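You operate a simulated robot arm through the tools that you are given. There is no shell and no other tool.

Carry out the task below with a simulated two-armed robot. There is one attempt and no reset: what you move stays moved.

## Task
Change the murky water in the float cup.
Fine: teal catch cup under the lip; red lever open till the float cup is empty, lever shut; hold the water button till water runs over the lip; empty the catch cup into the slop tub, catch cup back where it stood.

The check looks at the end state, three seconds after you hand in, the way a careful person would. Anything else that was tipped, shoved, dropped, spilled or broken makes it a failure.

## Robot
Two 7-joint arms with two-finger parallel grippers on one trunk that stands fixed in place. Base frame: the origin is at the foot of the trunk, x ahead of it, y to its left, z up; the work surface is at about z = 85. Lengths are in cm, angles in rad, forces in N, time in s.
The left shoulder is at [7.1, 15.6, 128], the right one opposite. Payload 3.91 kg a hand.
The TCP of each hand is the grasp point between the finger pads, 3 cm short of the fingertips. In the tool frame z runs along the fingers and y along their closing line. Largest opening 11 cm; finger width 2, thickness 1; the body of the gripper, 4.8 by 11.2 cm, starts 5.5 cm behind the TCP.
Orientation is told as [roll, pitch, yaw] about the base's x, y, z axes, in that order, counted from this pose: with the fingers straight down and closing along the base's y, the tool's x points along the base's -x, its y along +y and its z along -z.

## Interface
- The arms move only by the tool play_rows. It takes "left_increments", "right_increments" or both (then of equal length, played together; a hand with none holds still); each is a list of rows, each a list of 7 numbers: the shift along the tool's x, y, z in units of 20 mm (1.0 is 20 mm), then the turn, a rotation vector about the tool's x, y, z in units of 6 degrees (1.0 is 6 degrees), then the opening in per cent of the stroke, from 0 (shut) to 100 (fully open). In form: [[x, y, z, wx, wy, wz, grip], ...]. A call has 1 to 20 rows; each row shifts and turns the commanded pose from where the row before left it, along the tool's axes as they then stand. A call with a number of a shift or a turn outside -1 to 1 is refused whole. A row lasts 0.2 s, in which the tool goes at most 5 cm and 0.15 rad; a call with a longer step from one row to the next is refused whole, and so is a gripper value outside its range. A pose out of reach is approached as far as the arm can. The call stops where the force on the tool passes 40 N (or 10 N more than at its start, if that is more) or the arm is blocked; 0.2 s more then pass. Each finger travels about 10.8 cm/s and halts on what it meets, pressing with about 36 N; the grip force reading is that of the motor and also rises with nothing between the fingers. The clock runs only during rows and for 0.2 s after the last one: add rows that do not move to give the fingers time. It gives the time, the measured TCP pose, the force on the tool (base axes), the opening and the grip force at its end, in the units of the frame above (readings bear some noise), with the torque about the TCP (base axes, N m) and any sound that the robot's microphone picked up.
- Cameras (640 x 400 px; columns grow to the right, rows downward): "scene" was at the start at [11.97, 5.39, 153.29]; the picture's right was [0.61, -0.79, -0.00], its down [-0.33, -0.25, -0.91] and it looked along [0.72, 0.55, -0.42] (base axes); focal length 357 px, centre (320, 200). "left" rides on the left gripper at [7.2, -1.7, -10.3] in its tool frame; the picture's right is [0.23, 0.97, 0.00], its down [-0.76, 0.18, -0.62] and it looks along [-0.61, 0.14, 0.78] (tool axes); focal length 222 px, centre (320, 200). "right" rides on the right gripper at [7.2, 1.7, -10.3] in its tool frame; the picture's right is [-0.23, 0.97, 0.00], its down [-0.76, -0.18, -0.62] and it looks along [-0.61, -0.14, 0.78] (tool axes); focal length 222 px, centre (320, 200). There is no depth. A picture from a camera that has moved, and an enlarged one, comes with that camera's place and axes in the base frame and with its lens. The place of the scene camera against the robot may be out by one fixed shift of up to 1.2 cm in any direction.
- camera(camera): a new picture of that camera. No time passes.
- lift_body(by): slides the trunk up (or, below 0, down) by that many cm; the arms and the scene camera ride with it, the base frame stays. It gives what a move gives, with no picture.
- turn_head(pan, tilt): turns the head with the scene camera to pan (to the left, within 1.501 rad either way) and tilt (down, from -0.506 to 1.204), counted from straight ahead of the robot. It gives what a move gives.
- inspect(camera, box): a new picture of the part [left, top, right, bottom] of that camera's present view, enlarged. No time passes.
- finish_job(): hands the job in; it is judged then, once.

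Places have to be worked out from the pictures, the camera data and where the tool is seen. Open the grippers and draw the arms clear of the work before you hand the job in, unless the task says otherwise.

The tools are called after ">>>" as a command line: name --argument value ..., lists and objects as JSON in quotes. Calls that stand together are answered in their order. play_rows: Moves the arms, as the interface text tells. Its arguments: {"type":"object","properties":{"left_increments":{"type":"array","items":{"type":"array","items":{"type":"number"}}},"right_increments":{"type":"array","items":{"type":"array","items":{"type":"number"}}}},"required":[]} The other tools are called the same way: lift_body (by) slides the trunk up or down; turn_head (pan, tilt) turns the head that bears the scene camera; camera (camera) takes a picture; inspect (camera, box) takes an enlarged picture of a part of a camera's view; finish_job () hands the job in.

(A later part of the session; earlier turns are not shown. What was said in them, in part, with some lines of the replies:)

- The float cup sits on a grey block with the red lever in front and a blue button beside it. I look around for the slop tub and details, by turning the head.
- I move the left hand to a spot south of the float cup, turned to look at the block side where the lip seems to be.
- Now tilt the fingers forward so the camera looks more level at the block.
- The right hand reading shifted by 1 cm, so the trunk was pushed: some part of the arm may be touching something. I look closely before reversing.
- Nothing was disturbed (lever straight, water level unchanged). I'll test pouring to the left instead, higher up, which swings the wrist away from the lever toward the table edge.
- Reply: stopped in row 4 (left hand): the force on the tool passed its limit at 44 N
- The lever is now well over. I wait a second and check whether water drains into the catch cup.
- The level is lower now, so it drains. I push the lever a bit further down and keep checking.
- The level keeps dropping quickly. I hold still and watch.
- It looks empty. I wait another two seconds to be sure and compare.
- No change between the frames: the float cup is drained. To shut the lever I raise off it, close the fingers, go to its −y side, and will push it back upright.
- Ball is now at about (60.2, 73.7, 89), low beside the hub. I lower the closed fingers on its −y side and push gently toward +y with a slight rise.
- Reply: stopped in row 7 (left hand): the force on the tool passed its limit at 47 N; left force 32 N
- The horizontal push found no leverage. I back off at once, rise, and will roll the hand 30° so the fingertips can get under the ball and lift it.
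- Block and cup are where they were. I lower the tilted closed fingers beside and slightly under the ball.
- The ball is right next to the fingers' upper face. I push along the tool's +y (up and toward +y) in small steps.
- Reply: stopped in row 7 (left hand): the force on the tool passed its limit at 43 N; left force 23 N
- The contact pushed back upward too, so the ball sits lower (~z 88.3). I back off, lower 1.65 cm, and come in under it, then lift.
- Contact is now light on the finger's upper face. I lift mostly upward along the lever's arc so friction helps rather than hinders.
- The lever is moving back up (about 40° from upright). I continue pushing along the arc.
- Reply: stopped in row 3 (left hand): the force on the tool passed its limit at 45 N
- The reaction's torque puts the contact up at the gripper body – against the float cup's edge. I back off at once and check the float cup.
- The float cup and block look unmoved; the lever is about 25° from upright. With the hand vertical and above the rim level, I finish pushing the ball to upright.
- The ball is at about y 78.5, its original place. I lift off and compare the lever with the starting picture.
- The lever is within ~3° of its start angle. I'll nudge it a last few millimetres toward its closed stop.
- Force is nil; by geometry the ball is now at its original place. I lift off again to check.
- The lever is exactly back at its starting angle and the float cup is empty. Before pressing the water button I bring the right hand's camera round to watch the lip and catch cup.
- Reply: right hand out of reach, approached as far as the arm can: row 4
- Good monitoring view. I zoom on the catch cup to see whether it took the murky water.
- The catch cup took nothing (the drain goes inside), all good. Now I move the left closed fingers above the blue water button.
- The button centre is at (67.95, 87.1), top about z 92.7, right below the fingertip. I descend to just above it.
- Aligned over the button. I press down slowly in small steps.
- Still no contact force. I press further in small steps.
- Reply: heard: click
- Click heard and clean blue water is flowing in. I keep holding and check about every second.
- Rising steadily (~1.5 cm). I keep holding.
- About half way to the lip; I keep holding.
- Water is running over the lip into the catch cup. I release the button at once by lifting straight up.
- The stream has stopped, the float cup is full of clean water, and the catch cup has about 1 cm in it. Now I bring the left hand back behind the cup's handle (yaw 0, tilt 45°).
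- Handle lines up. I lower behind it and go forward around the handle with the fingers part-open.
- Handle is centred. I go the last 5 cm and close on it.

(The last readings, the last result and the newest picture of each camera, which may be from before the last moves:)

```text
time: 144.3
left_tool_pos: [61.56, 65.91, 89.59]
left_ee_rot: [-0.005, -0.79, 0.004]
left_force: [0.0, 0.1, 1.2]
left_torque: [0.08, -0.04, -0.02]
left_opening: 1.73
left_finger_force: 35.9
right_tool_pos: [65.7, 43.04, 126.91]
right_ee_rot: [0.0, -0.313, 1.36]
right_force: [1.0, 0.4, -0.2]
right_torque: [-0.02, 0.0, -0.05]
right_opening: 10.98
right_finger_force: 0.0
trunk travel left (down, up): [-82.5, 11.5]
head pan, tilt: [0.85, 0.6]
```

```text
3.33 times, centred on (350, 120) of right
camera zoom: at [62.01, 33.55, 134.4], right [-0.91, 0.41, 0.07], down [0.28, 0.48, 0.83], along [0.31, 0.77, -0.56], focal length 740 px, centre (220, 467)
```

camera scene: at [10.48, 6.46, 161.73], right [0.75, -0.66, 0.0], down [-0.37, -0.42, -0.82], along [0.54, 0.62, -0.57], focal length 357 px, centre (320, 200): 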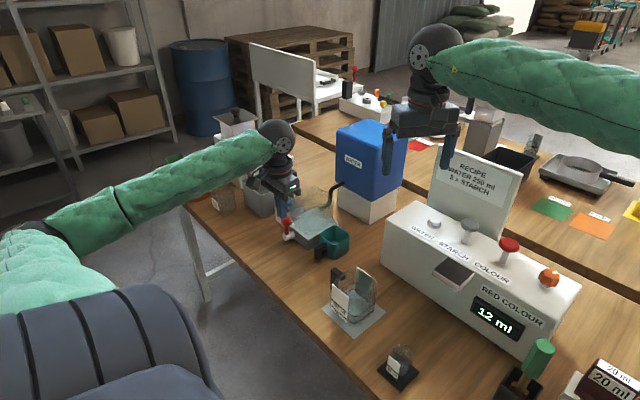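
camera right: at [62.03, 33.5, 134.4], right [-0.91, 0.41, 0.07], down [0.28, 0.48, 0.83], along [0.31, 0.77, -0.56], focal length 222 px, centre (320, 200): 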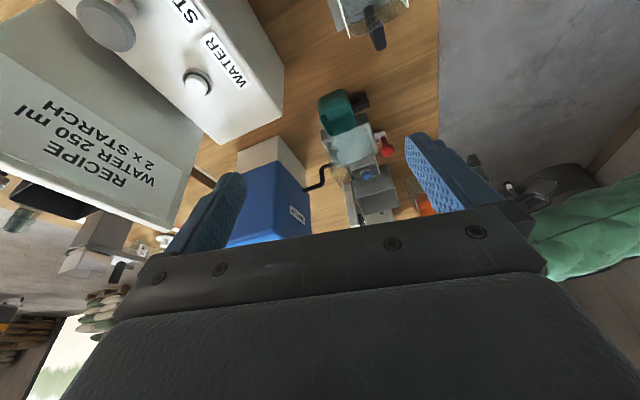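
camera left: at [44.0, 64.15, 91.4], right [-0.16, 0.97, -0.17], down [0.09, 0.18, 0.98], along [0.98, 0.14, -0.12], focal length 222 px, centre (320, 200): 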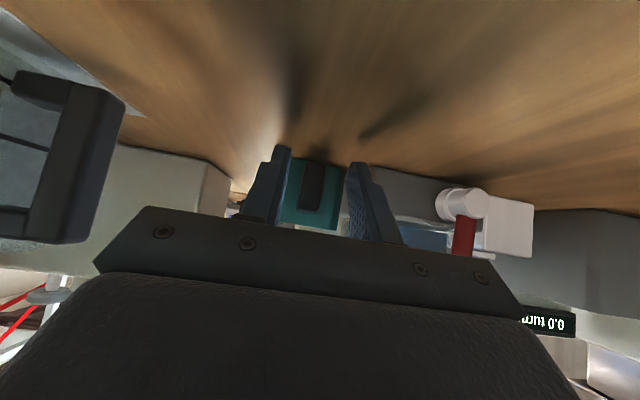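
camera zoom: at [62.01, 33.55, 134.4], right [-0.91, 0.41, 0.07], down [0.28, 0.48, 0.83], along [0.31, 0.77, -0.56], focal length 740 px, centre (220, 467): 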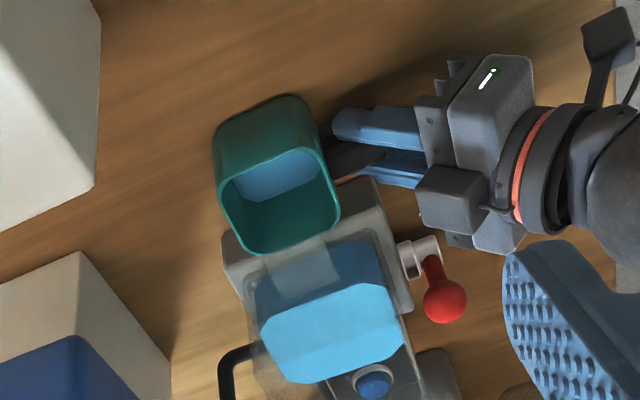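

Gripped. I lift 0.8 cm, draw the cup straight back out from under the lip, then raise it.

>>> play_rows --left_increments '[[-0.14, 0, -0.14, 0, 0, 0, 0], [-0.14, 0, -0.14, 0, 0, 0, 0], [0, 0, 0, 0, 0, 0, 0], [0.3, 0, -0.3, 0, 0, 0, 0], [0.5, 0, -0.5, 0, 0, 0, 0], [0.55, 0, -0.55, 0, 0, 0, 0], [0.55, 0, -0.55, 0, 0, 0, 0], [0.55, 0, -0.55, 0, 0, 0, 0], [0.55, 0, -0.55, 0, 0, 0, 0], [0.55, 0, -0.55, 0, 0, 0, 0], [0.55, 0, -0.55, 0, 0, 0, 0], [0.55, 0, -0.55, 0, 0, 0, 0], [0.4, 0, -0.4, 0, 0, 0, 0], [0.2, 0, -0.2, 0, 0, 0, 0], [0, 0, 0, 0, 0, 0, 0]]'

>>> inspect --camera "scene" --box '[220, 160, 380, 290]'

>>> inspect --camera "right" --box '[290, 60, 450, 180]'

```text
time: 147.6
left_tool_pos: [46.48, 65.99, 90.04]
left_ee_rot: [-0.005, -0.789, 0.001]
left_force: [0.0, -0.7, -1.0]
left_torque: [0.02, 0.09, -0.02]
left_opening: 1.75
left_finger_force: 35.9
right_tool_pos: [65.74, 43.07, 126.78]
right_ee_rot: [-0.001, -0.314, 1.361]
right_force: [0.5, -0.1, 0.8]
right_torque: [0.0, -0.01, -0.01]
right_opening: 11.02
right_finger_force: 0.1
trunk travel left (down, up): [-82.5, 11.5]
head pan, tilt: [0.85, 0.6]
```

```text
3.08 times, centred on (300, 225) of scene
camera zoom: at [10.47, 6.46, 161.73], right [0.75, -0.66, 0.0], down [-0.37, -0.42, -0.82], along [0.54, 0.62, -0.57], focal length 1098 px, centre (382, 123)
```

zoom: 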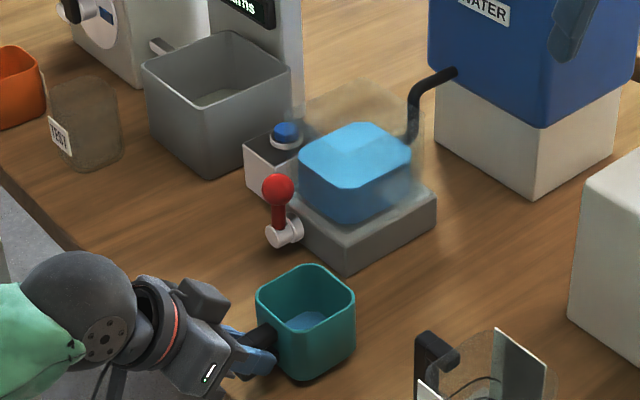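

```text
3.33 times, centred on (370, 120) of right
camera zoom: at [62.01, 33.56, 134.39], right [-0.91, 0.41, 0.07], down [0.28, 0.48, 0.83], along [0.31, 0.77, -0.56], focal length 740 px, centre (153, 467)
```

zoom: 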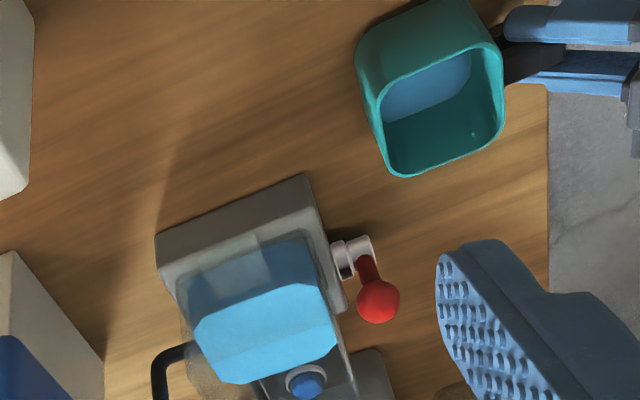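

The cup with its ~1 cm of water is out, no spill. I first send the right arm back to its starting place so it's clear of the left arm's pour swing.

>>> play_rows --right_increments '[[0.4, 0, -0.3, 0, 0, 0, 100], [0.3, 0, -0.3, 0, 1, 0, 100], [0.3, 0, -0.3, 0, 1, 0, 100], [0.3, 0, -0.3, 0, 1, 0, 100], [0, 0, 0, 0, 0, 1, 100], [0, 0, 0, 0, 0, 1, 100], [0, 0, 0, 0, 0, 1, 100], [0, 0, 0, 0, 0, 1, 100], [0, 0, 0, 0, 0, 1, 100], [0, 0, 0, 0, 0, 1, 100], [0, 0, 0, 0, 0, 1, 100], [0, 0, 0, 0, 0, 1, 100], [0, 0, 0, 0, 0, 1, 100], [0, 0, 0, 0, 0, 1, 100], [0, 0, 0, 0, 0, 1, 100], [0, 0, 0, 0, 0, 1, 100], [0, 0, 0, 0, 0, 1, 100], [0, 0, 0, 0, 0, 0, 100]]'

>>> play_rows --right_increments '[[-0.27, -0.95, -0.5, 0, 0, 0, 100], [-0.27, -0.95, -0.5, 0, 0, 0, 100], [-0.27, -0.95, -0.5, 0, 0, 0, 100], [-0.27, -0.95, -0.5, 0, 0, 0, 100], [-0.27, -0.95, -0.5, 0, 0, 0, 100], [-0.27, -0.95, -0.5, 0, 0, 0, 100], [-0.27, -0.95, -0.5, 0, 0, 0, 100], [-0.27, -0.95, -0.5, 0, 0, 0, 100], [-0.27, -0.95, -0.5, 0, 0, 0, 100], [-0.27, -0.95, -0.5, 0, 0, 0, 100], [-0.27, -0.95, -0.5, 0, 0, 0, 100], [-0.27, -0.95, -0.5, 0, 0, 0, 100], [-0.27, -0.95, -0.5, 0, 0, 0, 100], [-0.27, -0.95, -0.5, 0, 0, 0, 100], [0, 0, 0, 0, 0, 0, 100]]'

>>> camera --camera "scene"

```text
time: 151.3
left_tool_pos: [46.64, 65.91, 90.01]
left_ee_rot: [-0.004, -0.79, 0.001]
left_force: [0.3, 0.6, -0.6]
left_torque: [-0.01, 0.05, 0.03]
left_opening: 1.74
left_finger_force: 36.1
right_tool_pos: [65.18, 40.04, 128.61]
right_ee_rot: [0.0, 0.0, 0.001]
right_force: [0.3, 0.0, -0.2]
right_torque: [0.0, 0.01, 0.01]
right_opening: 10.99
right_finger_force: 0.1
trunk travel left (down, up): [-82.5, 11.5]
head pan, tilt: [0.85, 0.6]
```

```text
time: 154.6
left_tool_pos: [46.53, 66.0, 90.02]
left_ee_rot: [-0.006, -0.789, 0.001]
left_force: [0.4, 1.0, -1.0]
left_torque: [0.03, 0.05, -0.02]
left_opening: 1.76
left_finger_force: 36.0
right_tool_pos: [72.49, 13.43, 142.67]
right_ee_rot: [0.0, -0.001, 0.003]
right_force: [-1.2, 0.0, -0.5]
right_torque: [-0.02, -0.02, -0.02]
right_opening: 11.0
right_finger_force: 0.0
trunk travel left (down, up): [-82.5, 11.5]
head pan, tilt: [0.85, 0.6]
```

```text
taken
camera scene: at [10.48, 6.52, 161.73], right [0.75, -0.66, 0.0], down [-0.37, -0.43, -0.82], along [0.54, 0.62, -0.57], focal length 357 px, centre (320, 200)
```

scene: 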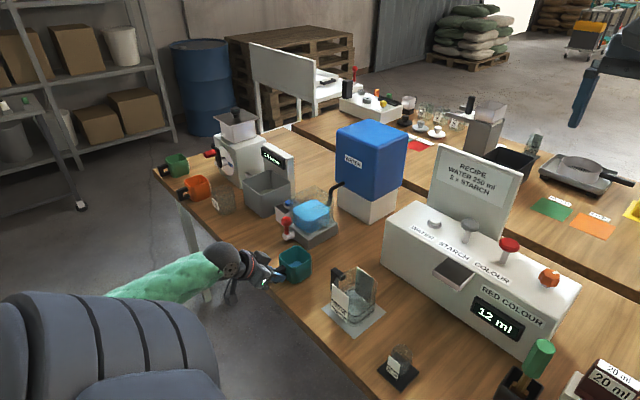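

Clear. I raise the cup level to z≈112, keeping it upright.

>>> play_rows --left_increments '[[-0.3, 0, -0.3, 0, 0, 0, 0], [-0.6, 0, -0.6, 0, 0, 0, 0], [-0.65, 0, -0.65, 0, 0, 0, 0], [-0.65, 0, -0.65, 0, 0, 0, 0], [-0.65, 0, -0.65, 0, 0, 0, 0], [-0.65, 0, -0.65, 0, 0, 0, 0], [-0.65, 0, -0.65, 0, 0, 0, 0], [-0.65, 0, -0.65, 0, 0, 0, 0], [-0.65, 0, -0.65, 0, 0, 0, 0], [-0.65, 0, -0.65, 0, 0, 0, 0], [-0.65, 0, -0.65, 0, 0, 0, 0], [-0.65, 0, -0.65, 0, 0, 0, 0], [-0.4, 0, -0.4, 0, 0, 0, 0], [-0.2, 0, -0.2, 0, 0, 0, 0], [0, 0, 0, 0, 0, 0, 0]]'

>>> play_rows --left_increments '[[0, 0, 0, -0.35, 0, -0.35, 0], [0, 0, 0, -0.7, 0, -0.7, 0], [0, 0, 0, -0.7, 0, -0.7, 0], [0, 0, 0, -0.7, 0, -0.7, 0], [0, 0, 0, -0.7, 0, -0.7, 0], [0, 0, 0, -0.7, 0, -0.7, 0], [0, 0, 0, -0.7, 0, -0.7, 0], [0, 0, 0, -0.7, 0, -0.7, 0], [0, 0, 0, -0.7, 0, -0.7, 0], [0, 0, 0, -0.42, 0, -0.42, 0], [0, 0, 0, 0, 0, 0, 0]]'

>>> camera --camera "scene"

```text
time: 157.8
left_tool_pos: [46.35, 66.17, 112.86]
left_ee_rot: [-0.005, -0.79, 0.002]
left_force: [-0.9, 0.1, -1.0]
left_torque: [-0.02, 0.06, 0.0]
left_opening: 1.75
left_finger_force: 35.9
right_tool_pos: [72.45, 13.46, 142.49]
right_ee_rot: [0.0, 0.0, 0.001]
right_force: [-0.4, 0.5, 0.1]
right_torque: [-0.02, -0.01, 0.03]
right_opening: 10.98
right_finger_force: 0.0
trunk travel left (down, up): [-82.5, 11.5]
head pan, tilt: [0.85, 0.6]
```

```text
time: 160.2
left_tool_pos: [46.54, 66.1, 112.68]
left_ee_rot: [-0.009, -0.783, 0.947]
left_force: [1.0, -0.1, -1.5]
left_torque: [-0.07, 0.05, -0.01]
left_opening: 1.77
left_finger_force: 36.0
right_tool_pos: [72.47, 13.48, 142.53]
right_ee_rot: [0.001, 0.001, 0.001]
right_force: [-0.2, -0.5, -0.1]
right_torque: [0.0, 0.03, 0.0]
right_opening: 11.04
right_finger_force: 0.1
trunk travel left (down, up): [-82.5, 11.5]
head pan, tilt: [0.85, 0.6]
```

```text
taken
camera scene: at [10.45, 6.44, 161.73], right [0.75, -0.66, 0.0], down [-0.37, -0.42, -0.82], along [0.54, 0.62, -0.57], focal length 357 px, centre (320, 200)
```

scene: 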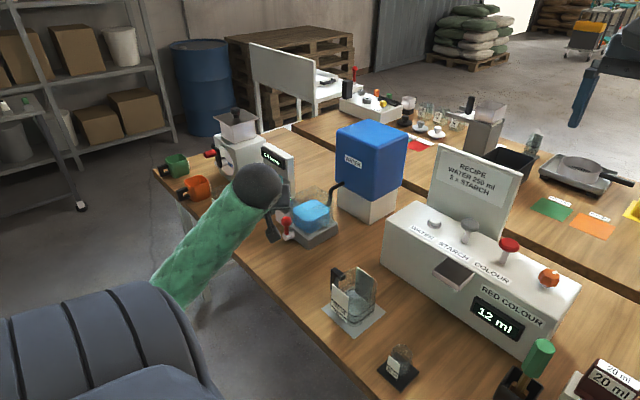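

Upright and turned toward the tub. I carry it over the tub.

>>> play_rows --left_increments '[[-0.3, 0.02, 0.33, 0, 0, 0, 0], [-0.6, 0.04, 0.67, 0, 0, 0, 0], [-0.65, 0.04, 0.72, 0, 0, 0, 0], [-0.65, 0.04, 0.72, 0, 0, 0, 0], [-0.65, 0.04, 0.72, 0, 0, 0, 0], [-0.65, 0.04, 0.72, 0, 0, 0, 0], [-0.65, 0.04, 0.72, 0, 0, 0, 0], [-0.65, 0.04, 0.72, 0, 0, 0, 0], [-0.65, 0.04, 0.72, 0, 0, 0, 0], [-0.65, 0.04, 0.72, 0, 0, 0, 0], [-0.65, 0.04, 0.72, 0, 0, 0, 0], [-0.65, 0.04, 0.72, 0, 0, 0, 0], [-0.65, 0.04, 0.72, 0, 0, 0, 0], [-0.65, 0.04, 0.72, 0, 0, 0, 0], [-0.65, 0.04, 0.72, 0, 0, 0, 0], [-0.65, 0.04, 0.72, 0, 0, 0, 0], [-0.4, 0.02, 0.45, 0, 0, 0, 0], [-0.2, 0.01, 0.22, 0, 0, 0, 0], [0, 0, 0, 0, 0, 0, 0]]'

>>> camera --camera "scene"

>>> camera --camera "left"

>>> inspect --camera "scene" --box '[200, 110, 340, 220]'

```text
time: 164.2
left_tool_pos: [64.08, 92.35, 111.14]
left_ee_rot: [-0.009, -0.786, 0.947]
left_force: [0.6, 0.2, -1.5]
left_torque: [-0.08, 0.05, -0.03]
left_opening: 1.73
left_finger_force: 36.2
right_tool_pos: [72.52, 13.51, 142.57]
right_ee_rot: [0.001, 0.001, 0.002]
right_force: [0.3, 0.0, 0.9]
right_torque: [-0.02, -0.01, -0.01]
right_opening: 11.03
right_finger_force: 0.1
trunk travel left (down, up): [-82.5, 11.5]
head pan, tilt: [0.85, 0.6]
```

```text
taken
camera scene: at [10.49, 6.44, 161.73], right [0.75, -0.66, 0.0], down [-0.37, -0.42, -0.82], along [0.54, 0.62, -0.57], focal length 357 px, centre (320, 200)
```

scene: 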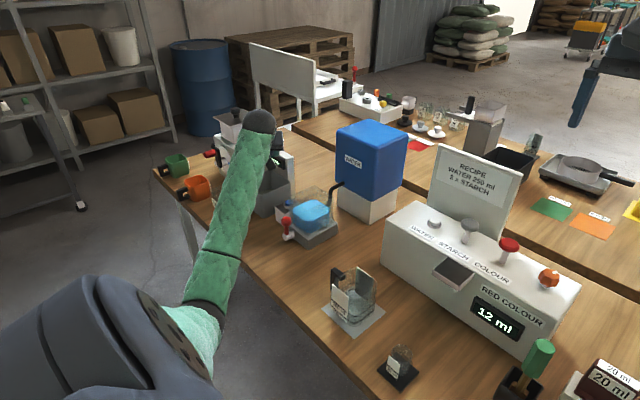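

```text
taken
camera left: at [58.25, 81.36, 113.39], right [-0.88, 0.44, -0.17], down [-0.09, 0.19, 0.98], along [0.46, 0.88, -0.13], focal length 222 px, centre (320, 200)
```

left: 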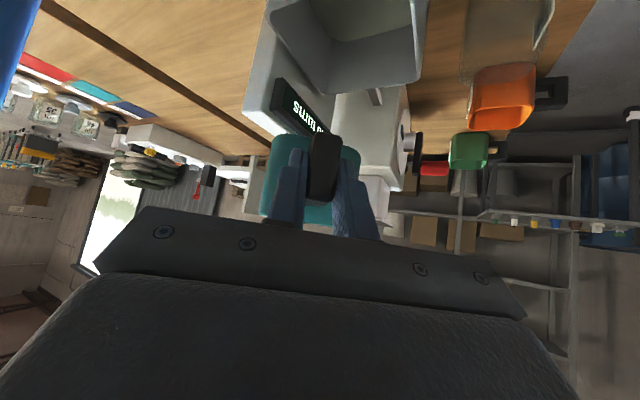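

```text
3.64 times, centred on (270, 165) of scene
camera zoom: at [10.49, 6.44, 161.73], right [0.75, -0.66, 0.0], down [-0.37, -0.42, -0.82], along [0.54, 0.62, -0.57], focal length 1297 px, centre (502, 327)
```

zoom: 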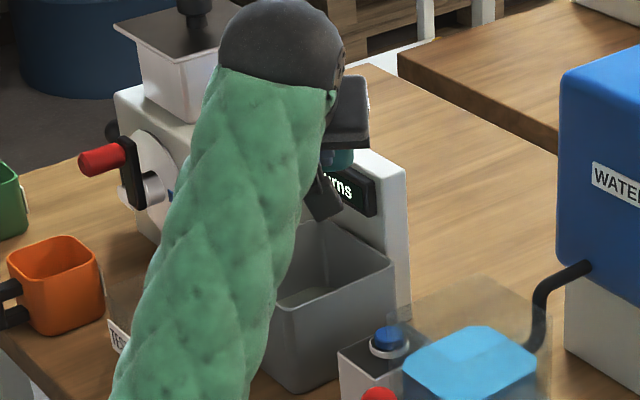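

Everything is aligned: cup over the tub, its bottom above the display tower. I start the roll to the left.

>>> play_rows --left_increments '[[0, 0, 0, 0.35, 0, -0.35, 0], [0, 0, 0, 0.707, 0, -0.707, 0], [0, 0, 0, 0.707, 0, -0.707, 0], [0, 0, 0, 0.707, 0, -0.707, 0], [0, 0, 0, 0.707, 0, -0.707, 0], [0, 0, 0, 0.707, 0, -0.707, 0], [0, 0, 0, 0.707, 0, -0.707, 0], [0, 0, 0, 0.707, 0, -0.707, 0], [0, 0, 0, 0.707, 0, -0.707, 0], [0, 0, 0, 0.35, 0, -0.35, 0]]'

>>> camera --camera "scene"

>>> inspect --camera "scene" --box '[200, 110, 340, 220]'

>>> camera --camera "left"

```text
time: 166.3
left_tool_pos: [64.16, 92.32, 111.09]
left_ee_rot: [-1.101, -0.422, 1.623]
left_force: [-1.0, -0.5, -1.6]
left_torque: [-0.02, 0.02, 0.0]
left_opening: 1.75
left_finger_force: 36.1
right_tool_pos: [72.67, 13.4, 142.58]
right_ee_rot: [0.0, 0.002, 0.001]
right_force: [0.4, -0.6, 0.5]
right_torque: [-0.04, 0.01, -0.02]
right_opening: 11.0
right_finger_force: 0.0
trunk travel left (down, up): [-82.5, 11.5]
head pan, tilt: [0.85, 0.6]
```

```text
taken
camera scene: at [10.5, 6.44, 161.73], right [0.75, -0.66, 0.0], down [-0.37, -0.42, -0.82], along [0.54, 0.62, -0.57], focal length 357 px, centre (320, 200)
```

scene: 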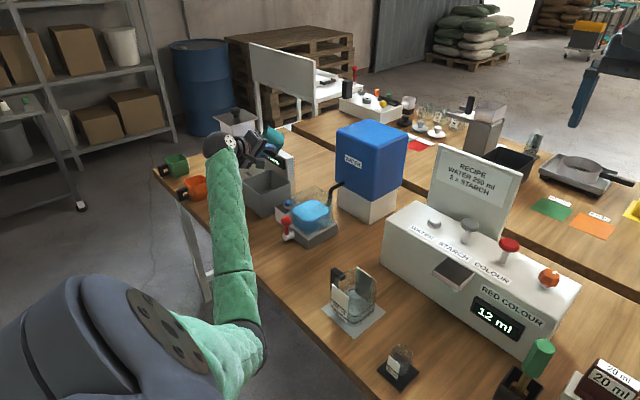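

```text
3.64 times, centred on (270, 165) of scene
camera zoom: at [10.5, 6.44, 161.73], right [0.75, -0.66, 0.0], down [-0.37, -0.42, -0.82], along [0.54, 0.62, -0.57], focal length 1297 px, centre (502, 327)
```

zoom: 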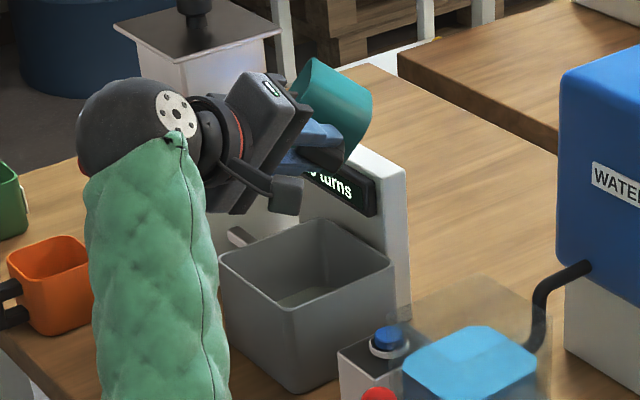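

```text
taken
camera left: at [56.28, 82.82, 113.76], right [-0.45, 0.13, -0.88], down [-0.67, 0.61, 0.43], along [0.59, 0.78, -0.19], focal length 222 px, centre (320, 200)
```

left: 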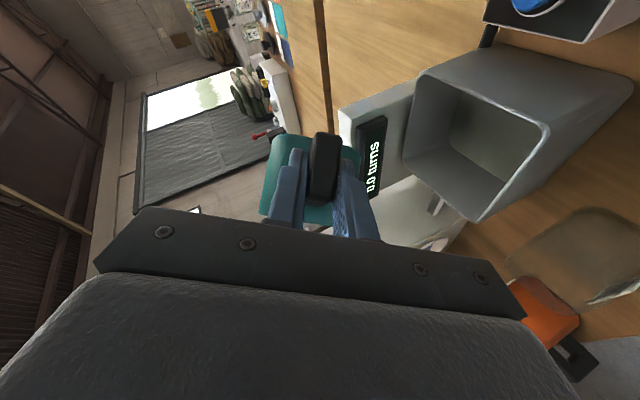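

The geometry matches: the cup is above the tub, tilted 54°. I continue the roll slowly so the water pours gently.

>>> play_rows --left_increments '[[0, 0, 0, 0.354, 0, -0.354, 0], [0, 0, 0, 0.354, 0, -0.354, 0], [0, 0, 0, 0.354, 0, -0.354, 0], [0, 0, 0, 0.354, 0, -0.354, 0], [0, 0, 0, 0.354, 0, -0.354, 0], [0, 0, 0, 0.354, 0, -0.354, 0], [0, 0, 0, 0.354, 0, -0.354, 0], [0, 0, 0, 0.354, 0, -0.354, 0]]'

>>> inspect --camera "scene" --box '[200, 110, 340, 220]'

>>> camera --camera "left"

```text
time: 168.2
left_tool_pos: [64.11, 92.5, 111.13]
left_ee_rot: [-1.424, -0.143, 1.715]
left_force: [0.8, -0.3, -0.8]
left_torque: [-0.03, 0.09, -0.02]
left_opening: 1.74
left_finger_force: 36.5
right_tool_pos: [72.57, 13.53, 142.58]
right_ee_rot: [0.0, -0.001, 0.001]
right_force: [-0.5, -0.1, 0.3]
right_torque: [0.03, -0.01, 0.02]
right_opening: 10.99
right_finger_force: 0.1
trunk travel left (down, up): [-82.5, 11.5]
head pan, tilt: [0.85, 0.6]
```

```text
3.64 times, centred on (270, 165) of scene
camera zoom: at [10.5, 6.45, 161.73], right [0.75, -0.66, 0.0], down [-0.37, -0.42, -0.82], along [0.54, 0.62, -0.57], focal length 1297 px, centre (502, 327)
```

zoom: 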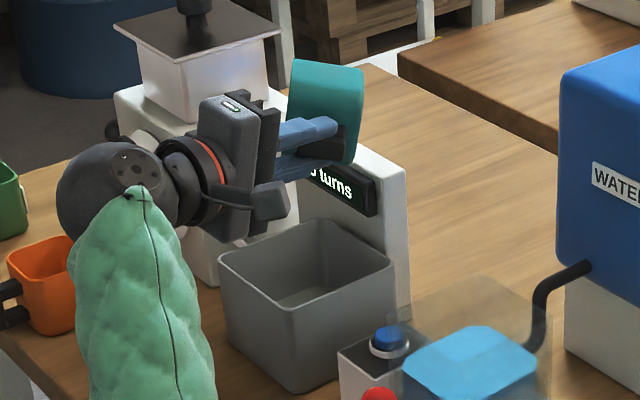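

```text
taken
camera left: at [55.4, 83.49, 113.28], right [-0.13, -0.11, -0.99], down [-0.75, 0.67, 0.03], along [0.65, 0.74, -0.17], focal length 222 px, centre (320, 200)
```

left: 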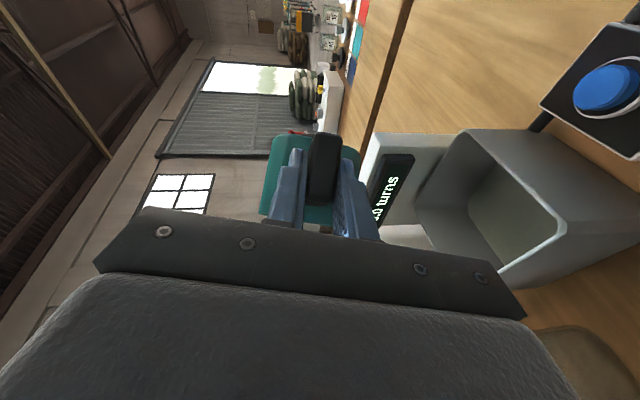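

At 78°, still clear of everything. I continue rolling.

>>> play_rows --left_increments '[[0, 0, 0, 0.354, 0, -0.354, 0], [0, 0, 0, 0.354, 0, -0.354, 0], [0, 0, 0, 0.354, 0, -0.354, 0], [0, 0, 0, 0.354, 0, -0.354, 0], [0, 0, 0, 0.354, 0, -0.354, 0]]'

>>> inspect --camera "scene" --box '[200, 110, 340, 220]'

>>> play_rows --left_increments '[[0, 0, 0, 0.354, 0, -0.354, 0], [0, 0, 0, 0.354, 0, -0.354, 0], [0, 0, 0, 0.354, 0, -0.354, 0], [0, 0, 0, 0.354, 0, -0.354, 0], [0, 0, 0, 0.354, 0, -0.354, 0], [0, 0, 0, 0.354, 0, -0.354, 0]]'

>>> inspect --camera "scene" --box '[200, 110, 340, 220]'

>>> camera --camera "left"

```text
time: 169.3
left_tool_pos: [64.1, 92.41, 111.08]
left_ee_rot: [-1.609, 0.04, 1.726]
left_force: [0.4, -0.2, -1.2]
left_torque: [-0.01, 0.08, -0.01]
left_opening: 1.73
left_finger_force: 35.5
right_tool_pos: [72.57, 13.53, 142.49]
right_ee_rot: [-0.001, -0.001, 0.0]
right_force: [-0.6, 0.2, 0.5]
right_torque: [0.02, 0.02, -0.01]
right_opening: 10.99
right_finger_force: 0.2
trunk travel left (down, up): [-82.5, 11.5]
head pan, tilt: [0.85, 0.6]
```

```text
3.64 times, centred on (270, 165) of scene
camera zoom: at [10.51, 6.44, 161.73], right [0.75, -0.66, 0.0], down [-0.37, -0.42, -0.82], along [0.54, 0.62, -0.57], focal length 1297 px, centre (502, 327)
```

zoom: 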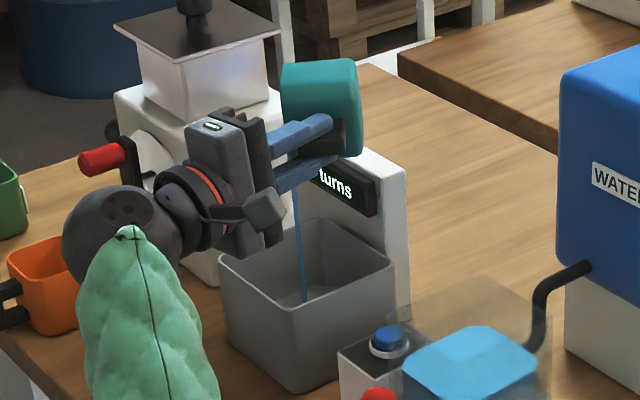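

```text
time: 170.8
left_tool_pos: [64.12, 92.45, 111.09]
left_ee_rot: [-1.839, 0.259, 1.693]
left_force: [-0.2, -0.7, -1.0]
left_torque: [-0.05, 0.05, 0.01]
left_opening: 1.74
left_finger_force: 36.1
right_tool_pos: [72.51, 13.54, 142.55]
right_ee_rot: [0.0, -0.001, 0.001]
right_force: [0.6, 0.8, 0.3]
right_torque: [0.01, -0.01, 0.02]
right_opening: 10.99
right_finger_force: 0.1
trunk travel left (down, up): [-82.5, 11.5]
head pan, tilt: [0.85, 0.6]
```

```text
3.64 times, centred on (270, 165) of scene
camera zoom: at [10.52, 6.43, 161.73], right [0.75, -0.66, 0.0], down [-0.37, -0.42, -0.82], along [0.54, 0.62, -0.57], focal length 1297 px, centre (502, 327)
```

zoom: 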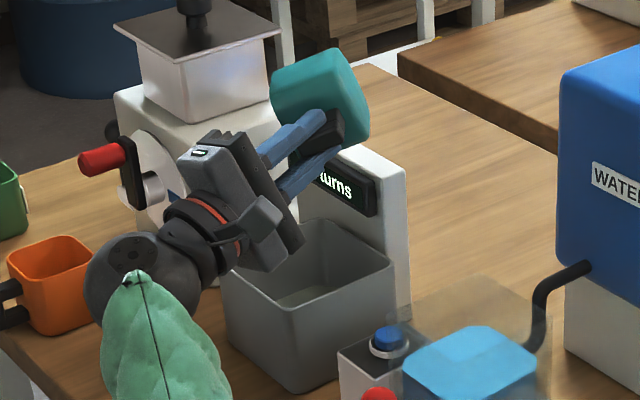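

```text
taken
camera left: at [54.72, 83.97, 111.91], right [0.31, -0.43, -0.85], down [-0.63, 0.58, -0.52], along [0.71, 0.7, -0.09], focal length 222 px, centre (320, 200)
```

left: 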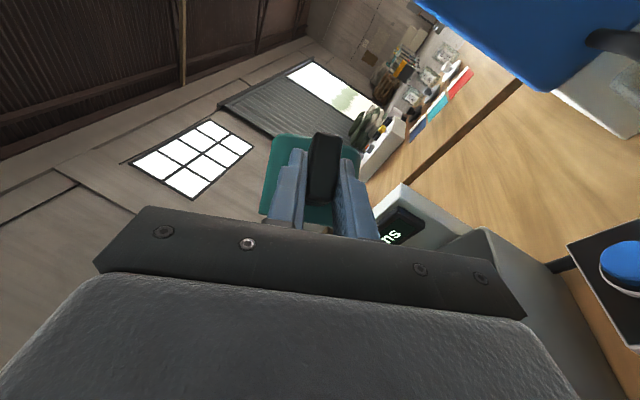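

The stream went right into the tub. I tip a little more and wait for the last drops.

>>> play_rows --left_increments '[[0, 0, 0, 0.354, 0, -0.354, 0], [0, 0, 0, 0.354, 0, -0.354, 0], [0, 0, 0, 0, 0, 0, 0], [0, 0, 0, 0, 0, 0, 0], [0, 0, 0, 0, 0, 0, 0], [0, 0, 0, 0, 0, 0, 0], [0, 0, 0, 0, 0, 0, 0], [0, 0, 0, 0, 0, 0, 0], [0, 0, 0, 0, 0, 0, 0]]'

>>> inspect --camera "scene" --box '[200, 110, 340, 220]'

```text
time: 172.8
left_tool_pos: [64.16, 92.52, 110.97]
left_ee_rot: [-1.918, 0.33, 1.67]
left_force: [-0.2, -0.2, -1.3]
left_torque: [-0.04, 0.02, 0.0]
left_opening: 1.73
left_finger_force: 36.1
right_tool_pos: [72.48, 13.38, 142.57]
right_ee_rot: [-0.001, 0.0, 0.0]
right_force: [-0.6, -0.2, 0.6]
right_torque: [0.01, 0.0, 0.0]
right_opening: 10.97
right_finger_force: 0.1
trunk travel left (down, up): [-82.5, 11.5]
head pan, tilt: [0.85, 0.6]
```

```text
3.64 times, centred on (270, 165) of scene
camera zoom: at [10.5, 6.44, 161.73], right [0.75, -0.66, 0.0], down [-0.37, -0.42, -0.82], along [0.54, 0.62, -0.57], focal length 1297 px, centre (502, 327)
```

zoom: 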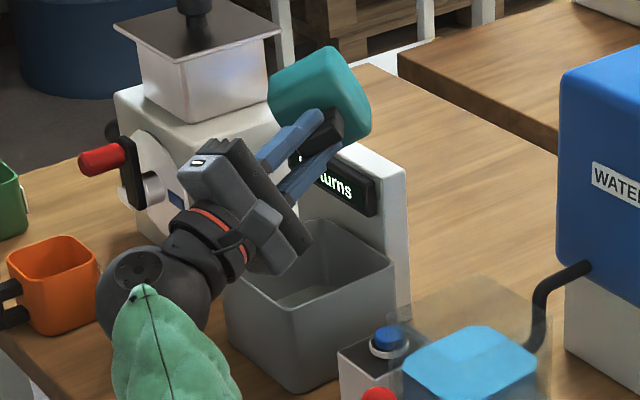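

The cup is empty. I roll it back upright.

>>> play_rows --left_increments '[[0, 0, 0, -0.354, 0, 0.354, 0], [0, 0, 0, -0.707, 0, 0.707, 0], [0, 0, 0, -0.707, 0, 0.707, 0], [0, 0, 0, -0.707, 0, 0.707, 0], [0, 0, 0, -0.707, 0, 0.707, 0], [0, 0, 0, -0.707, 0, 0.707, 0], [0, 0, 0, -0.707, 0, 0.707, 0], [0, 0, 0, -0.707, 0, 0.707, 0], [0, 0, 0, -0.707, 0, 0.707, 0], [0, 0, 0, -0.707, 0, 0.707, 0], [0, 0, 0, -0.707, 0, 0.707, 0], [0, 0, 0, -0.707, 0, 0.707, 0], [0, 0, 0, -0.707, 0, 0.707, 0], [0, 0, 0, -0.707, 0, 0.707, 0], [0, 0, 0, -0.707, 0, 0.707, 0], [0, 0, 0, -0.707, 0, 0.707, 0], [0, 0, 0, -0.707, 0, 0.707, 0], [0, 0, 0, -0.707, 0, 0.707, 0], [0, 0, 0, -0.707, 0, 0.707, 0], [0, 0, 0, -0.707, 0, 0.707, 0]]'

>>> camera --camera "scene"

```text
time: 176.9
left_tool_pos: [64.02, 92.33, 111.08]
left_ee_rot: [-0.002, -0.785, 0.944]
left_force: [0.5, -0.3, -1.1]
left_torque: [-0.03, 0.0, -0.03]
left_opening: 1.7
left_finger_force: 35.9
right_tool_pos: [72.6, 13.41, 142.6]
right_ee_rot: [0.0, 0.0, 0.001]
right_force: [-0.3, -0.2, -1.0]
right_torque: [0.02, -0.02, -0.04]
right_opening: 11.03
right_finger_force: 0.1
trunk travel left (down, up): [-82.5, 11.5]
head pan, tilt: [0.85, 0.6]
```

```text
taken
camera scene: at [10.52, 6.44, 161.73], right [0.75, -0.66, 0.0], down [-0.37, -0.42, -0.82], along [0.54, 0.62, -0.57], focal length 357 px, centre (320, 200)
```

scene: 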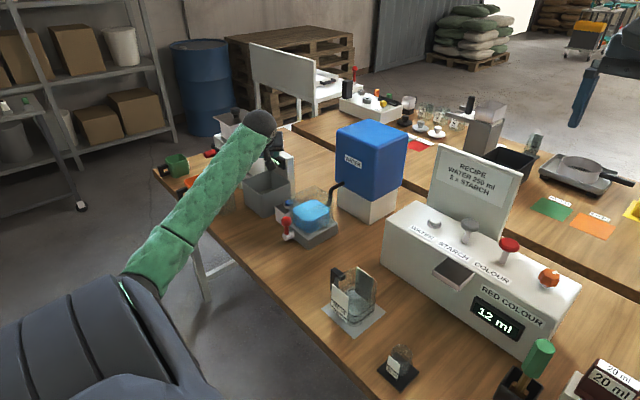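

Upright again. I carry it back the same way and turn to yaw 0.

>>> play_rows --left_increments '[[0.66, -0.04, -0.73, 0, 0, 0, 0], [0.66, -0.04, -0.73, 0, 0, 0, 0], [0.66, -0.04, -0.73, 0, 0, 0, 0], [0.66, -0.04, -0.73, 0, 0, 0, 0], [0.66, -0.04, -0.73, 0, 0, 0, 0], [0.66, -0.04, -0.73, 0, 0, 0, 0], [0.66, -0.04, -0.73, 0, 0, 0, 0], [0.66, -0.04, -0.73, 0, 0, 0, 0], [0.66, -0.04, -0.73, 0, 0, 0, 0], [0.66, -0.04, -0.73, 0, 0, 0, 0], [0.66, -0.04, -0.73, 0, 0, 0, 0], [0.66, -0.04, -0.73, 0, 0, 0, 0], [0.66, -0.04, -0.73, 0, 0, 0, 0], [0.66, -0.04, -0.73, 0, 0, 0, 0], [0.66, -0.04, -0.73, 0, 0, 0, 0], [0.66, -0.04, -0.73, 0, 0, 0, 0], [0, 0, 0, 0, 0, 0, 0]]'

>>> play_rows --left_increments '[[0, 0, 0, 0.7, 0, 0.7, 0], [0, 0, 0, 0.7, 0, 0.7, 0], [0, 0, 0, 0.7, 0, 0.7, 0], [0, 0, 0, 0.7, 0, 0.7, 0], [0, 0, 0, 0.7, 0, 0.7, 0], [0, 0, 0, 0.7, 0, 0.7, 0], [0, 0, 0, 0.7, 0, 0.7, 0], [0, 0, 0, 0.7, 0, 0.7, 0], [0, 0, 0, 0.7, 0, 0.7, 0], [0, 0, 0, 0.07, 0, 0.07, 0], [0, 0, 0, 0, 0, 0, 0]]'

>>> camera --camera "scene"

```text
time: 180.6
left_tool_pos: [46.4, 66.38, 112.94]
left_ee_rot: [-0.006, -0.784, 0.946]
left_force: [0.2, -0.1, -0.5]
left_torque: [-0.03, 0.04, 0.0]
left_opening: 1.77
left_finger_force: 36.0
right_tool_pos: [72.43, 13.38, 142.57]
right_ee_rot: [0.0, 0.0, 0.0]
right_force: [-0.4, 0.2, 0.3]
right_torque: [-0.02, 0.01, 0.0]
right_opening: 10.97
right_finger_force: 0.1
trunk travel left (down, up): [-82.5, 11.5]
head pan, tilt: [0.85, 0.6]
```

```text
time: 182.9
left_tool_pos: [46.49, 66.36, 112.66]
left_ee_rot: [-0.004, -0.79, 0.001]
left_force: [-0.5, 0.3, -0.1]
left_torque: [0.02, 0.11, 0.02]
left_opening: 1.74
left_finger_force: 36.2
right_tool_pos: [72.48, 13.38, 142.55]
right_ee_rot: [0.001, 0.0, 0.001]
right_force: [0.7, 0.1, 0.2]
right_torque: [-0.02, -0.02, 0.0]
right_opening: 11.0
right_finger_force: 0.2
trunk travel left (down, up): [-82.5, 11.5]
head pan, tilt: [0.85, 0.6]
```

```text
taken
camera scene: at [10.48, 6.43, 161.73], right [0.75, -0.66, 0.0], down [-0.37, -0.42, -0.82], along [0.54, 0.62, -0.57], focal length 357 px, centre (320, 200)
```

scene: 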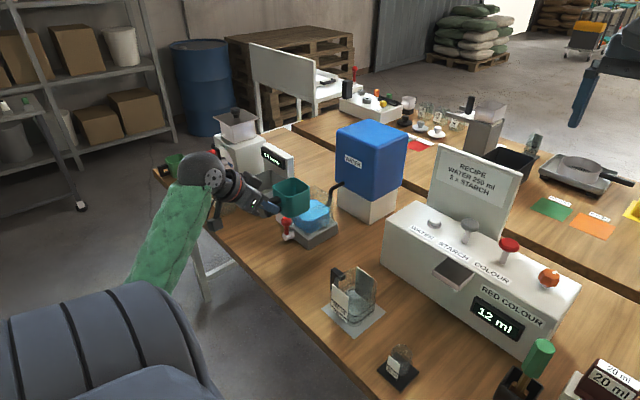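

I lower the cup toward its original spot, stopping about 0.6 cm above the table.

>>> play_rows --left_increments '[[0.658, -0.0254, 0.576, 0, 0, 0, 0], [0.658, -0.0254, 0.576, 0, 0, 0, 0], [0.658, -0.0254, 0.576, 0, 0, 0, 0], [0.658, -0.0254, 0.576, 0, 0, 0, 0], [0.658, -0.0254, 0.576, 0, 0, 0, 0], [0.658, -0.0254, 0.576, 0, 0, 0, 0], [0.658, -0.0254, 0.576, 0, 0, 0, 0], [0.658, -0.0254, 0.576, 0, 0, 0, 0], [0.658, -0.0254, 0.576, 0, 0, 0, 0], [0.658, -0.0254, 0.576, 0, 0, 0, 0], [0.658, -0.0254, 0.576, 0, 0, 0, 0], [0.658, -0.0254, 0.576, 0, 0, 0, 0], [0.658, -0.0254, 0.576, 0, 0, 0, 0], [0, 0, 0, 0, 0, 0, 0]]'

>>> inspect --camera "scene" --box '[210, 210, 350, 310]'

```text
time: 185.9
left_tool_pos: [45.06, 65.63, 89.9]
left_ee_rot: [-0.006, -0.789, 0.0]
left_force: [-0.1, 0.3, -0.5]
left_torque: [-0.02, 0.05, 0.0]
left_opening: 1.71
left_finger_force: 36.0
right_tool_pos: [72.52, 13.45, 142.46]
right_ee_rot: [-0.001, -0.001, 0.0]
right_force: [-0.6, 0.6, 0.7]
right_torque: [-0.04, 0.02, -0.01]
right_opening: 10.98
right_finger_force: 0.0
trunk travel left (down, up): [-82.5, 11.5]
head pan, tilt: [0.85, 0.6]
```

```text
4.00 times, centred on (280, 260) of scene
camera zoom: at [10.48, 6.42, 161.73], right [0.75, -0.66, 0.0], down [-0.37, -0.42, -0.82], along [0.54, 0.62, -0.57], focal length 1427 px, centre (480, -40)
```

zoom: 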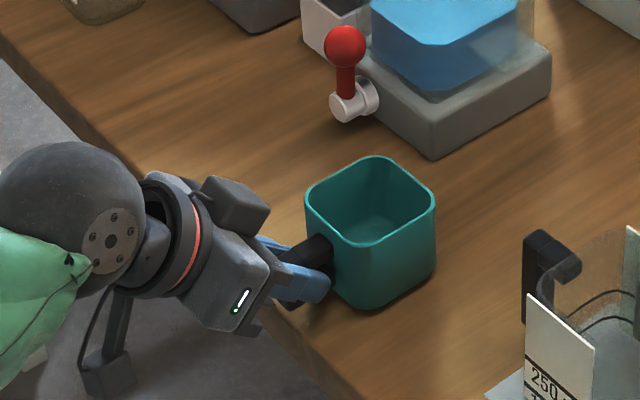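

Position matches the original picture closely. I lower the last few millimetres and release with a small opening.

>>> play_rows --left_increments '[[0.09, 0.02, 0.09, 0, 0, 0, 0], [0.07, 0, 0.07, 0, 0, 0, 0], [0, 0, 0, 0, 0, 0, 0]]'

>>> play_rows --left_increments '[[0, 0, 0, 0, 0, 0, 18], [0, 0, 0, 0, 0, 0, 24], [0, 0, 0, 0, 0, 0, 32], [0, 0, 0, 0, 0, 0, 45], [0, 0, 0, 0, 0, 0, 60], [0, 0, 0, 0, 0, 0, 60]]'

>>> inspect --camera "scene" --box '[210, 210, 350, 310]'

>>> inspect --camera "left" --box '[240, 100, 440, 240]'

```text
time: 186.8
left_tool_pos: [45.04, 65.69, 89.59]
left_ee_rot: [-0.004, -0.79, 0.0]
left_force: [0.9, 1.2, 5.1]
left_torque: [0.09, -0.68, 0.08]
left_opening: 1.74
left_finger_force: 36.3
right_tool_pos: [72.51, 13.45, 142.57]
right_ee_rot: [0.0, -0.001, 0.001]
right_force: [0.1, 0.2, -1.2]
right_torque: [-0.02, -0.03, -0.04]
right_opening: 10.97
right_finger_force: 0.0
trunk travel left (down, up): [-82.5, 11.5]
head pan, tilt: [0.85, 0.6]
```

```text
time: 188.2
left_tool_pos: [45.12, 65.49, 89.56]
left_ee_rot: [-0.005, -0.79, 0.001]
left_force: [0.5, 0.5, 0.6]
left_torque: [-0.01, 0.01, 0.04]
left_opening: 6.6
left_finger_force: 0.0
right_tool_pos: [72.45, 13.52, 142.52]
right_ee_rot: [0.002, 0.0, -0.001]
right_force: [0.0, 0.5, 1.0]
right_torque: [-0.01, 0.01, 0.0]
right_opening: 11.0
right_finger_force: 0.2
trunk travel left (down, up): [-82.5, 11.5]
head pan, tilt: [0.85, 0.6]
```

```text
4.00 times, centred on (280, 260) of scene
camera zoom: at [10.47, 6.43, 161.73], right [0.75, -0.66, 0.0], down [-0.37, -0.42, -0.82], along [0.54, 0.62, -0.57], focal length 1427 px, centre (480, -40)
```

zoom: 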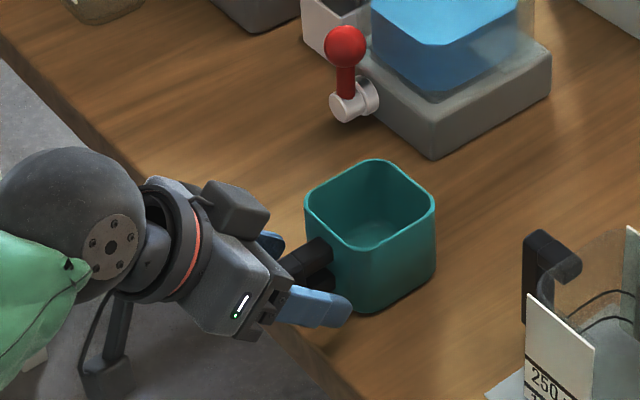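

```text
2.86 times, centred on (340, 170) of left
camera zoom: at [32.72, 63.89, 91.72], right [-0.16, 0.97, -0.16], down [0.1, 0.18, 0.98], along [0.98, 0.14, -0.12], focal length 635 px, centre (263, 286)
```

zoom: 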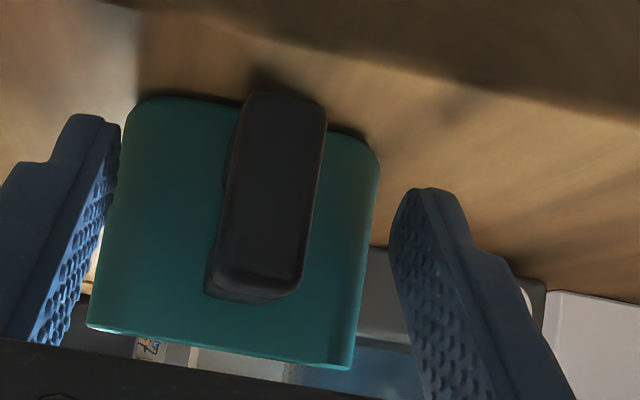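

The cup is standing at its old spot. I retreat straight back from the handle and up, then compare with the original picture.

>>> play_rows --left_increments '[[0.5, 0, -0.5, 0, 0, 0, 60], [0.6, 0, -0.6, 0, 0, 0, 60], [0.6, 0, -0.6, 0, 0, 0, 60], [0.6, 0, -0.6, 0, 0, 0, 60], [0.6, 0, -0.6, 0, 0, 0, 60], [-0.7, 0, -0.7, 0, 0, 0, 100], [-0.7, 0, -0.7, 0, 0, 0, 100], [-0.7, 0, -0.7, 0, 0, 0, 100], [-0.7, 0, -0.7, 0, 0, 0, 100], [-0.7, 0, -0.7, 0, 0, 0, 100], [-0.7, 0, -0.7, 0, 0, 0, 100], [-0.7, 0, -0.7, 0, 0, 0, 100], [-0.7, 0, -0.7, 0, 0, 0, 100], [-0.7, 0, -0.7, 0, 0, 0, 100], [-0.7, 0, -0.7, 0, 0, 0, 100], [0, 0, 0, 0, 0, 0, 100]]'

>>> inspect --camera "scene" --box '[260, 190, 360, 290]'

>>> camera --camera "scene"

```text
time: 191.6
left_tool_pos: [36.64, 65.68, 109.47]
left_ee_rot: [-0.005, -0.788, 0.002]
left_force: [-0.2, 0.3, -0.2]
left_torque: [0.01, -0.02, -0.02]
left_opening: 10.99
left_finger_force: 0.2
right_tool_pos: [72.48, 13.49, 142.48]
right_ee_rot: [0.0, 0.0, 0.001]
right_force: [-0.1, -0.4, -0.2]
right_torque: [-0.02, 0.02, -0.04]
right_opening: 11.04
right_finger_force: 0.1
trunk travel left (down, up): [-82.5, 11.5]
head pan, tilt: [0.85, 0.6]
```

```text
4.00 times, centred on (310, 240) of scene
camera zoom: at [10.46, 6.44, 161.73], right [0.75, -0.66, 0.0], down [-0.37, -0.42, -0.82], along [0.54, 0.62, -0.57], focal length 1427 px, centre (360, 40)
```

zoom: 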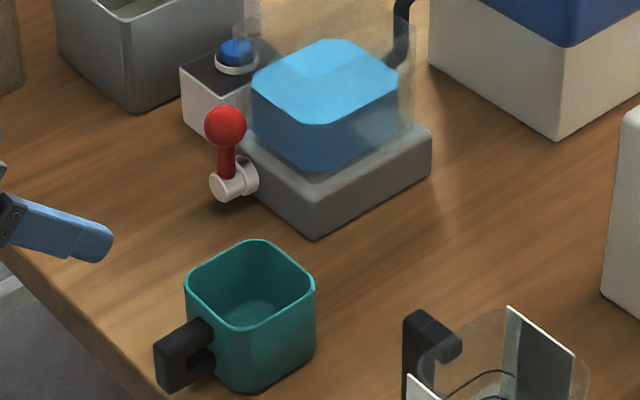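

```text
taken
camera scene: at [10.46, 6.44, 161.73], right [0.75, -0.66, 0.0], down [-0.37, -0.42, -0.82], along [0.54, 0.62, -0.57], focal length 357 px, centre (320, 200)
```

scene: 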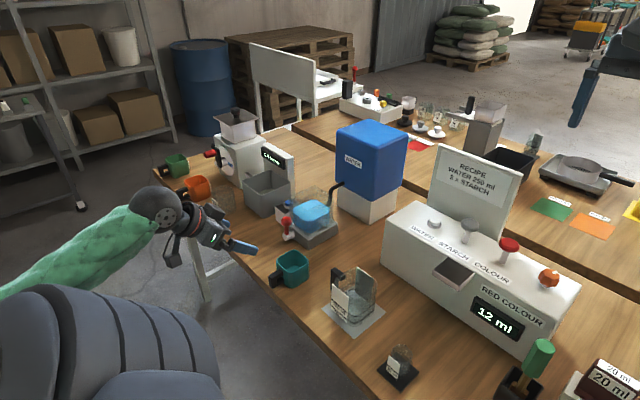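

The cup is within about half a centimetre of its original place, lever shut, float cup full. I raise the left arm clear and then inspect the whole area.

>>> play_rows --left_increments '[[-0.8, 0, -0.8, 0, 0, 0, 100], [-0.8, 0, -0.8, 0, 0, 0, 100], [-0.8, 0, -0.8, 0, 0, 0, 100], [-0.8, 0, -0.8, 0, 0, 0, 100], [-0.8, 0, -0.8, 0, 0, 0, 100], [-0.8, 0, -0.8, 0, 0, 0, 100], [-0.8, 0, -0.8, 0, 0, 0, 100], [-0.8, 0, -0.8, 0, 0, 0, 100], [-0.8, 0, -0.8, 0, 0, 0, 100], [-0.8, 0, -0.8, 0, 0, 0, 100], [-0.5, 0, 0.5, 0, 1, 0, 100], [-0.5, 0, 0.4, 0, 1, 0, 100], [-0.5, 0, 0.3, 0, 1, 0, 100], [-0.5, 0, 0.2, 0, 1, 0, 100], [-0.5, 0, 0.1, 0, 1, 0, 100], [-0.5, 0, 0, 0, 1, 0, 100], [-0.5, 0, 0, 0, 1, 0, 100], [0, 0, 0, 0, 0.5, 0, 100], [0, 0, 0, 0, 0, 0, 100]]'

>>> camera --camera "scene"

>>> camera --camera "left"

>>> inspect --camera "scene" --box '[150, 140, 310, 260]'

>>> inspect --camera "scene" --box '[260, 190, 340, 290]'

```text
time: 195.6
left_tool_pos: [44.81, 65.74, 132.74]
left_ee_rot: [-0.003, 0.0, -0.003]
left_force: [-0.7, 0.2, 0.8]
left_torque: [-0.01, -0.04, 0.02]
left_opening: 10.99
left_finger_force: 0.0
right_tool_pos: [72.35, 13.46, 142.63]
right_ee_rot: [0.0, -0.001, 0.0]
right_force: [-0.5, 0.1, -0.7]
right_torque: [0.0, 0.01, -0.01]
right_opening: 11.02
right_finger_force: 0.1
trunk travel left (down, up): [-82.5, 11.5]
head pan, tilt: [0.85, 0.6]
```

```text
taken
camera scene: at [10.47, 6.46, 161.73], right [0.75, -0.66, 0.0], down [-0.37, -0.42, -0.82], along [0.54, 0.62, -0.57], focal length 357 px, centre (320, 200)
```

scene: 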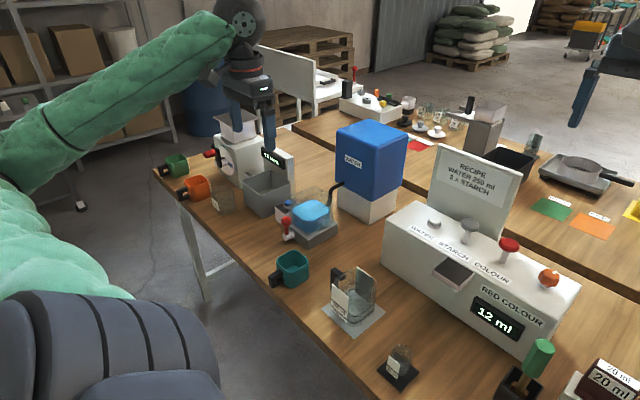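

```text
taken
camera left: at [37.58, 63.99, 143.05], right [-0.22, 0.97, 0.0], down [0.76, 0.18, 0.62], along [0.61, 0.14, -0.78], focal length 222 px, centre (320, 200)
```

left: 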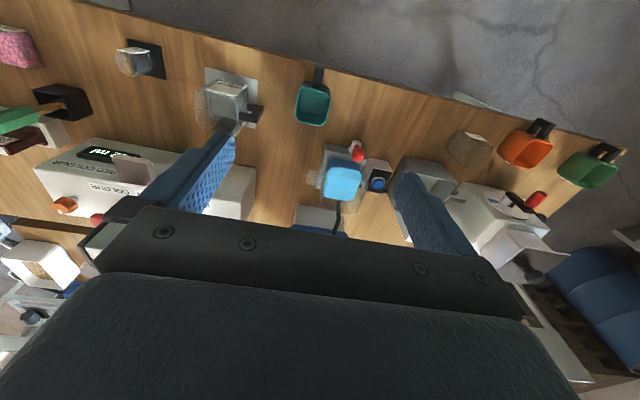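

```text
3.33 times, centred on (230, 200) of scene
camera zoom: at [10.47, 6.46, 161.73], right [0.75, -0.66, 0.0], down [-0.37, -0.42, -0.82], along [0.54, 0.62, -0.57], focal length 1189 px, centre (620, 200)
```

zoom: 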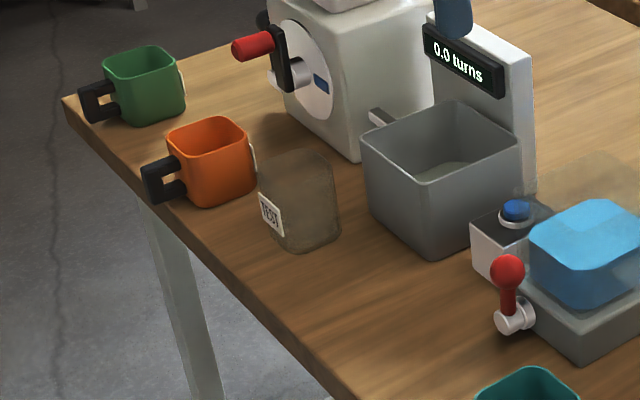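

```text
4.00 times, centred on (300, 240) of scene
camera zoom: at [10.47, 6.46, 161.73], right [0.75, -0.66, 0.0], down [-0.37, -0.42, -0.82], along [0.54, 0.62, -0.57], focal length 1427 px, centre (400, 40)
```

zoom: 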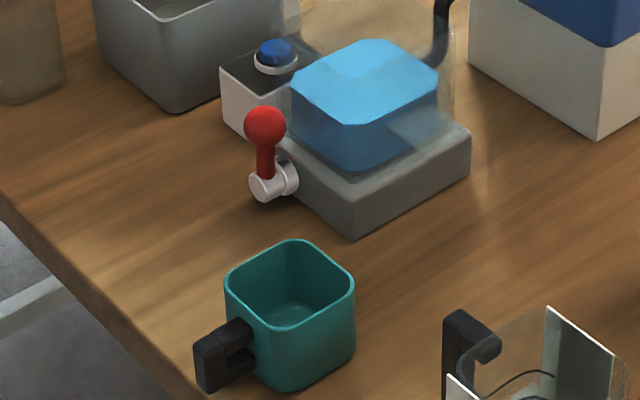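

Everything stands as it was. One last zoom to confirm the catch cup is empty and no spill is on the table.

>>> inspect --camera "left" --box '[270, 60, 410, 200]'

>>> inspect --camera "scene" --box '[300, 180, 540, 380]'

```text
2.86 times, centred on (340, 130) of left
camera zoom: at [37.58, 63.99, 143.05], right [-0.22, 0.97, 0.0], down [0.76, 0.18, 0.62], along [0.61, 0.14, -0.78], focal length 635 px, centre (263, 400)
```

zoom: 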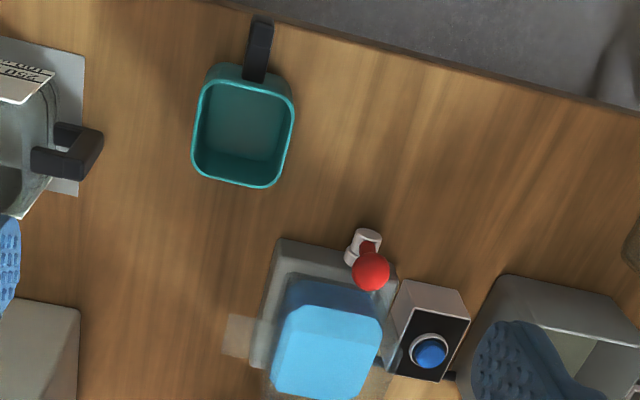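

```text
2.00 times, centred on (420, 280) of scene
camera zoom: at [10.47, 6.46, 161.73], right [0.75, -0.66, 0.0], down [-0.37, -0.42, -0.82], along [0.54, 0.62, -0.57], focal length 714 px, centre (120, 40)
```

zoom: 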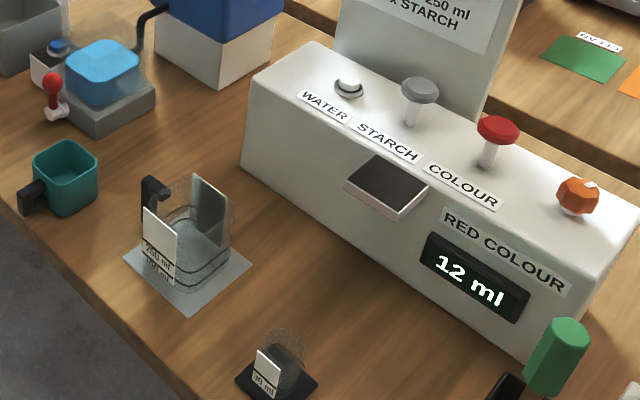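

The catch cup is empty and back in place, the float cup is full of clean water, the lever is shut, and the table is dry with nothing else moved. The arms are clear with open grippers, so I hand the job in.

>>> finish_job

```text
The job is handed in.
```

The float cup now holds clean water up to the lip, the red lever is shut, and the catch cup is empty and back at its place. The job is handed in; I don't know the result of the check.

- **Old water:** I opened the lever and the murky water drained until the float cup was empty. None of it showed up in the catch cup. It seems to drain inside the block, though I could not see where it went.
- **New water:** I held the blue button until water ran over the lip into the catch cup, then let go. That left about 1 cm of water in the catch cup.
- **Catch cup:** I poured it into the grey tub next to the float cup, which I took to be the slop tub since it has no label. The cup now stands about half a centimetre from where it was, handle pointing the same way.
- **Bumps on the way:** While I tested the pour, the arm's wrist touched the red lever and its elbow pressed on the table edge. While I shut the lever, the fingers pushed hard against it, and the gripper bumped the float cup's edge at about 45 N. Nothing looked moved or damaged afterwards, and I saw no spills.

Both grippers are open and the arms are clear of the work. The trunk is still 10 cm higher than at the start; I raised it to get the elbow over the table edge.
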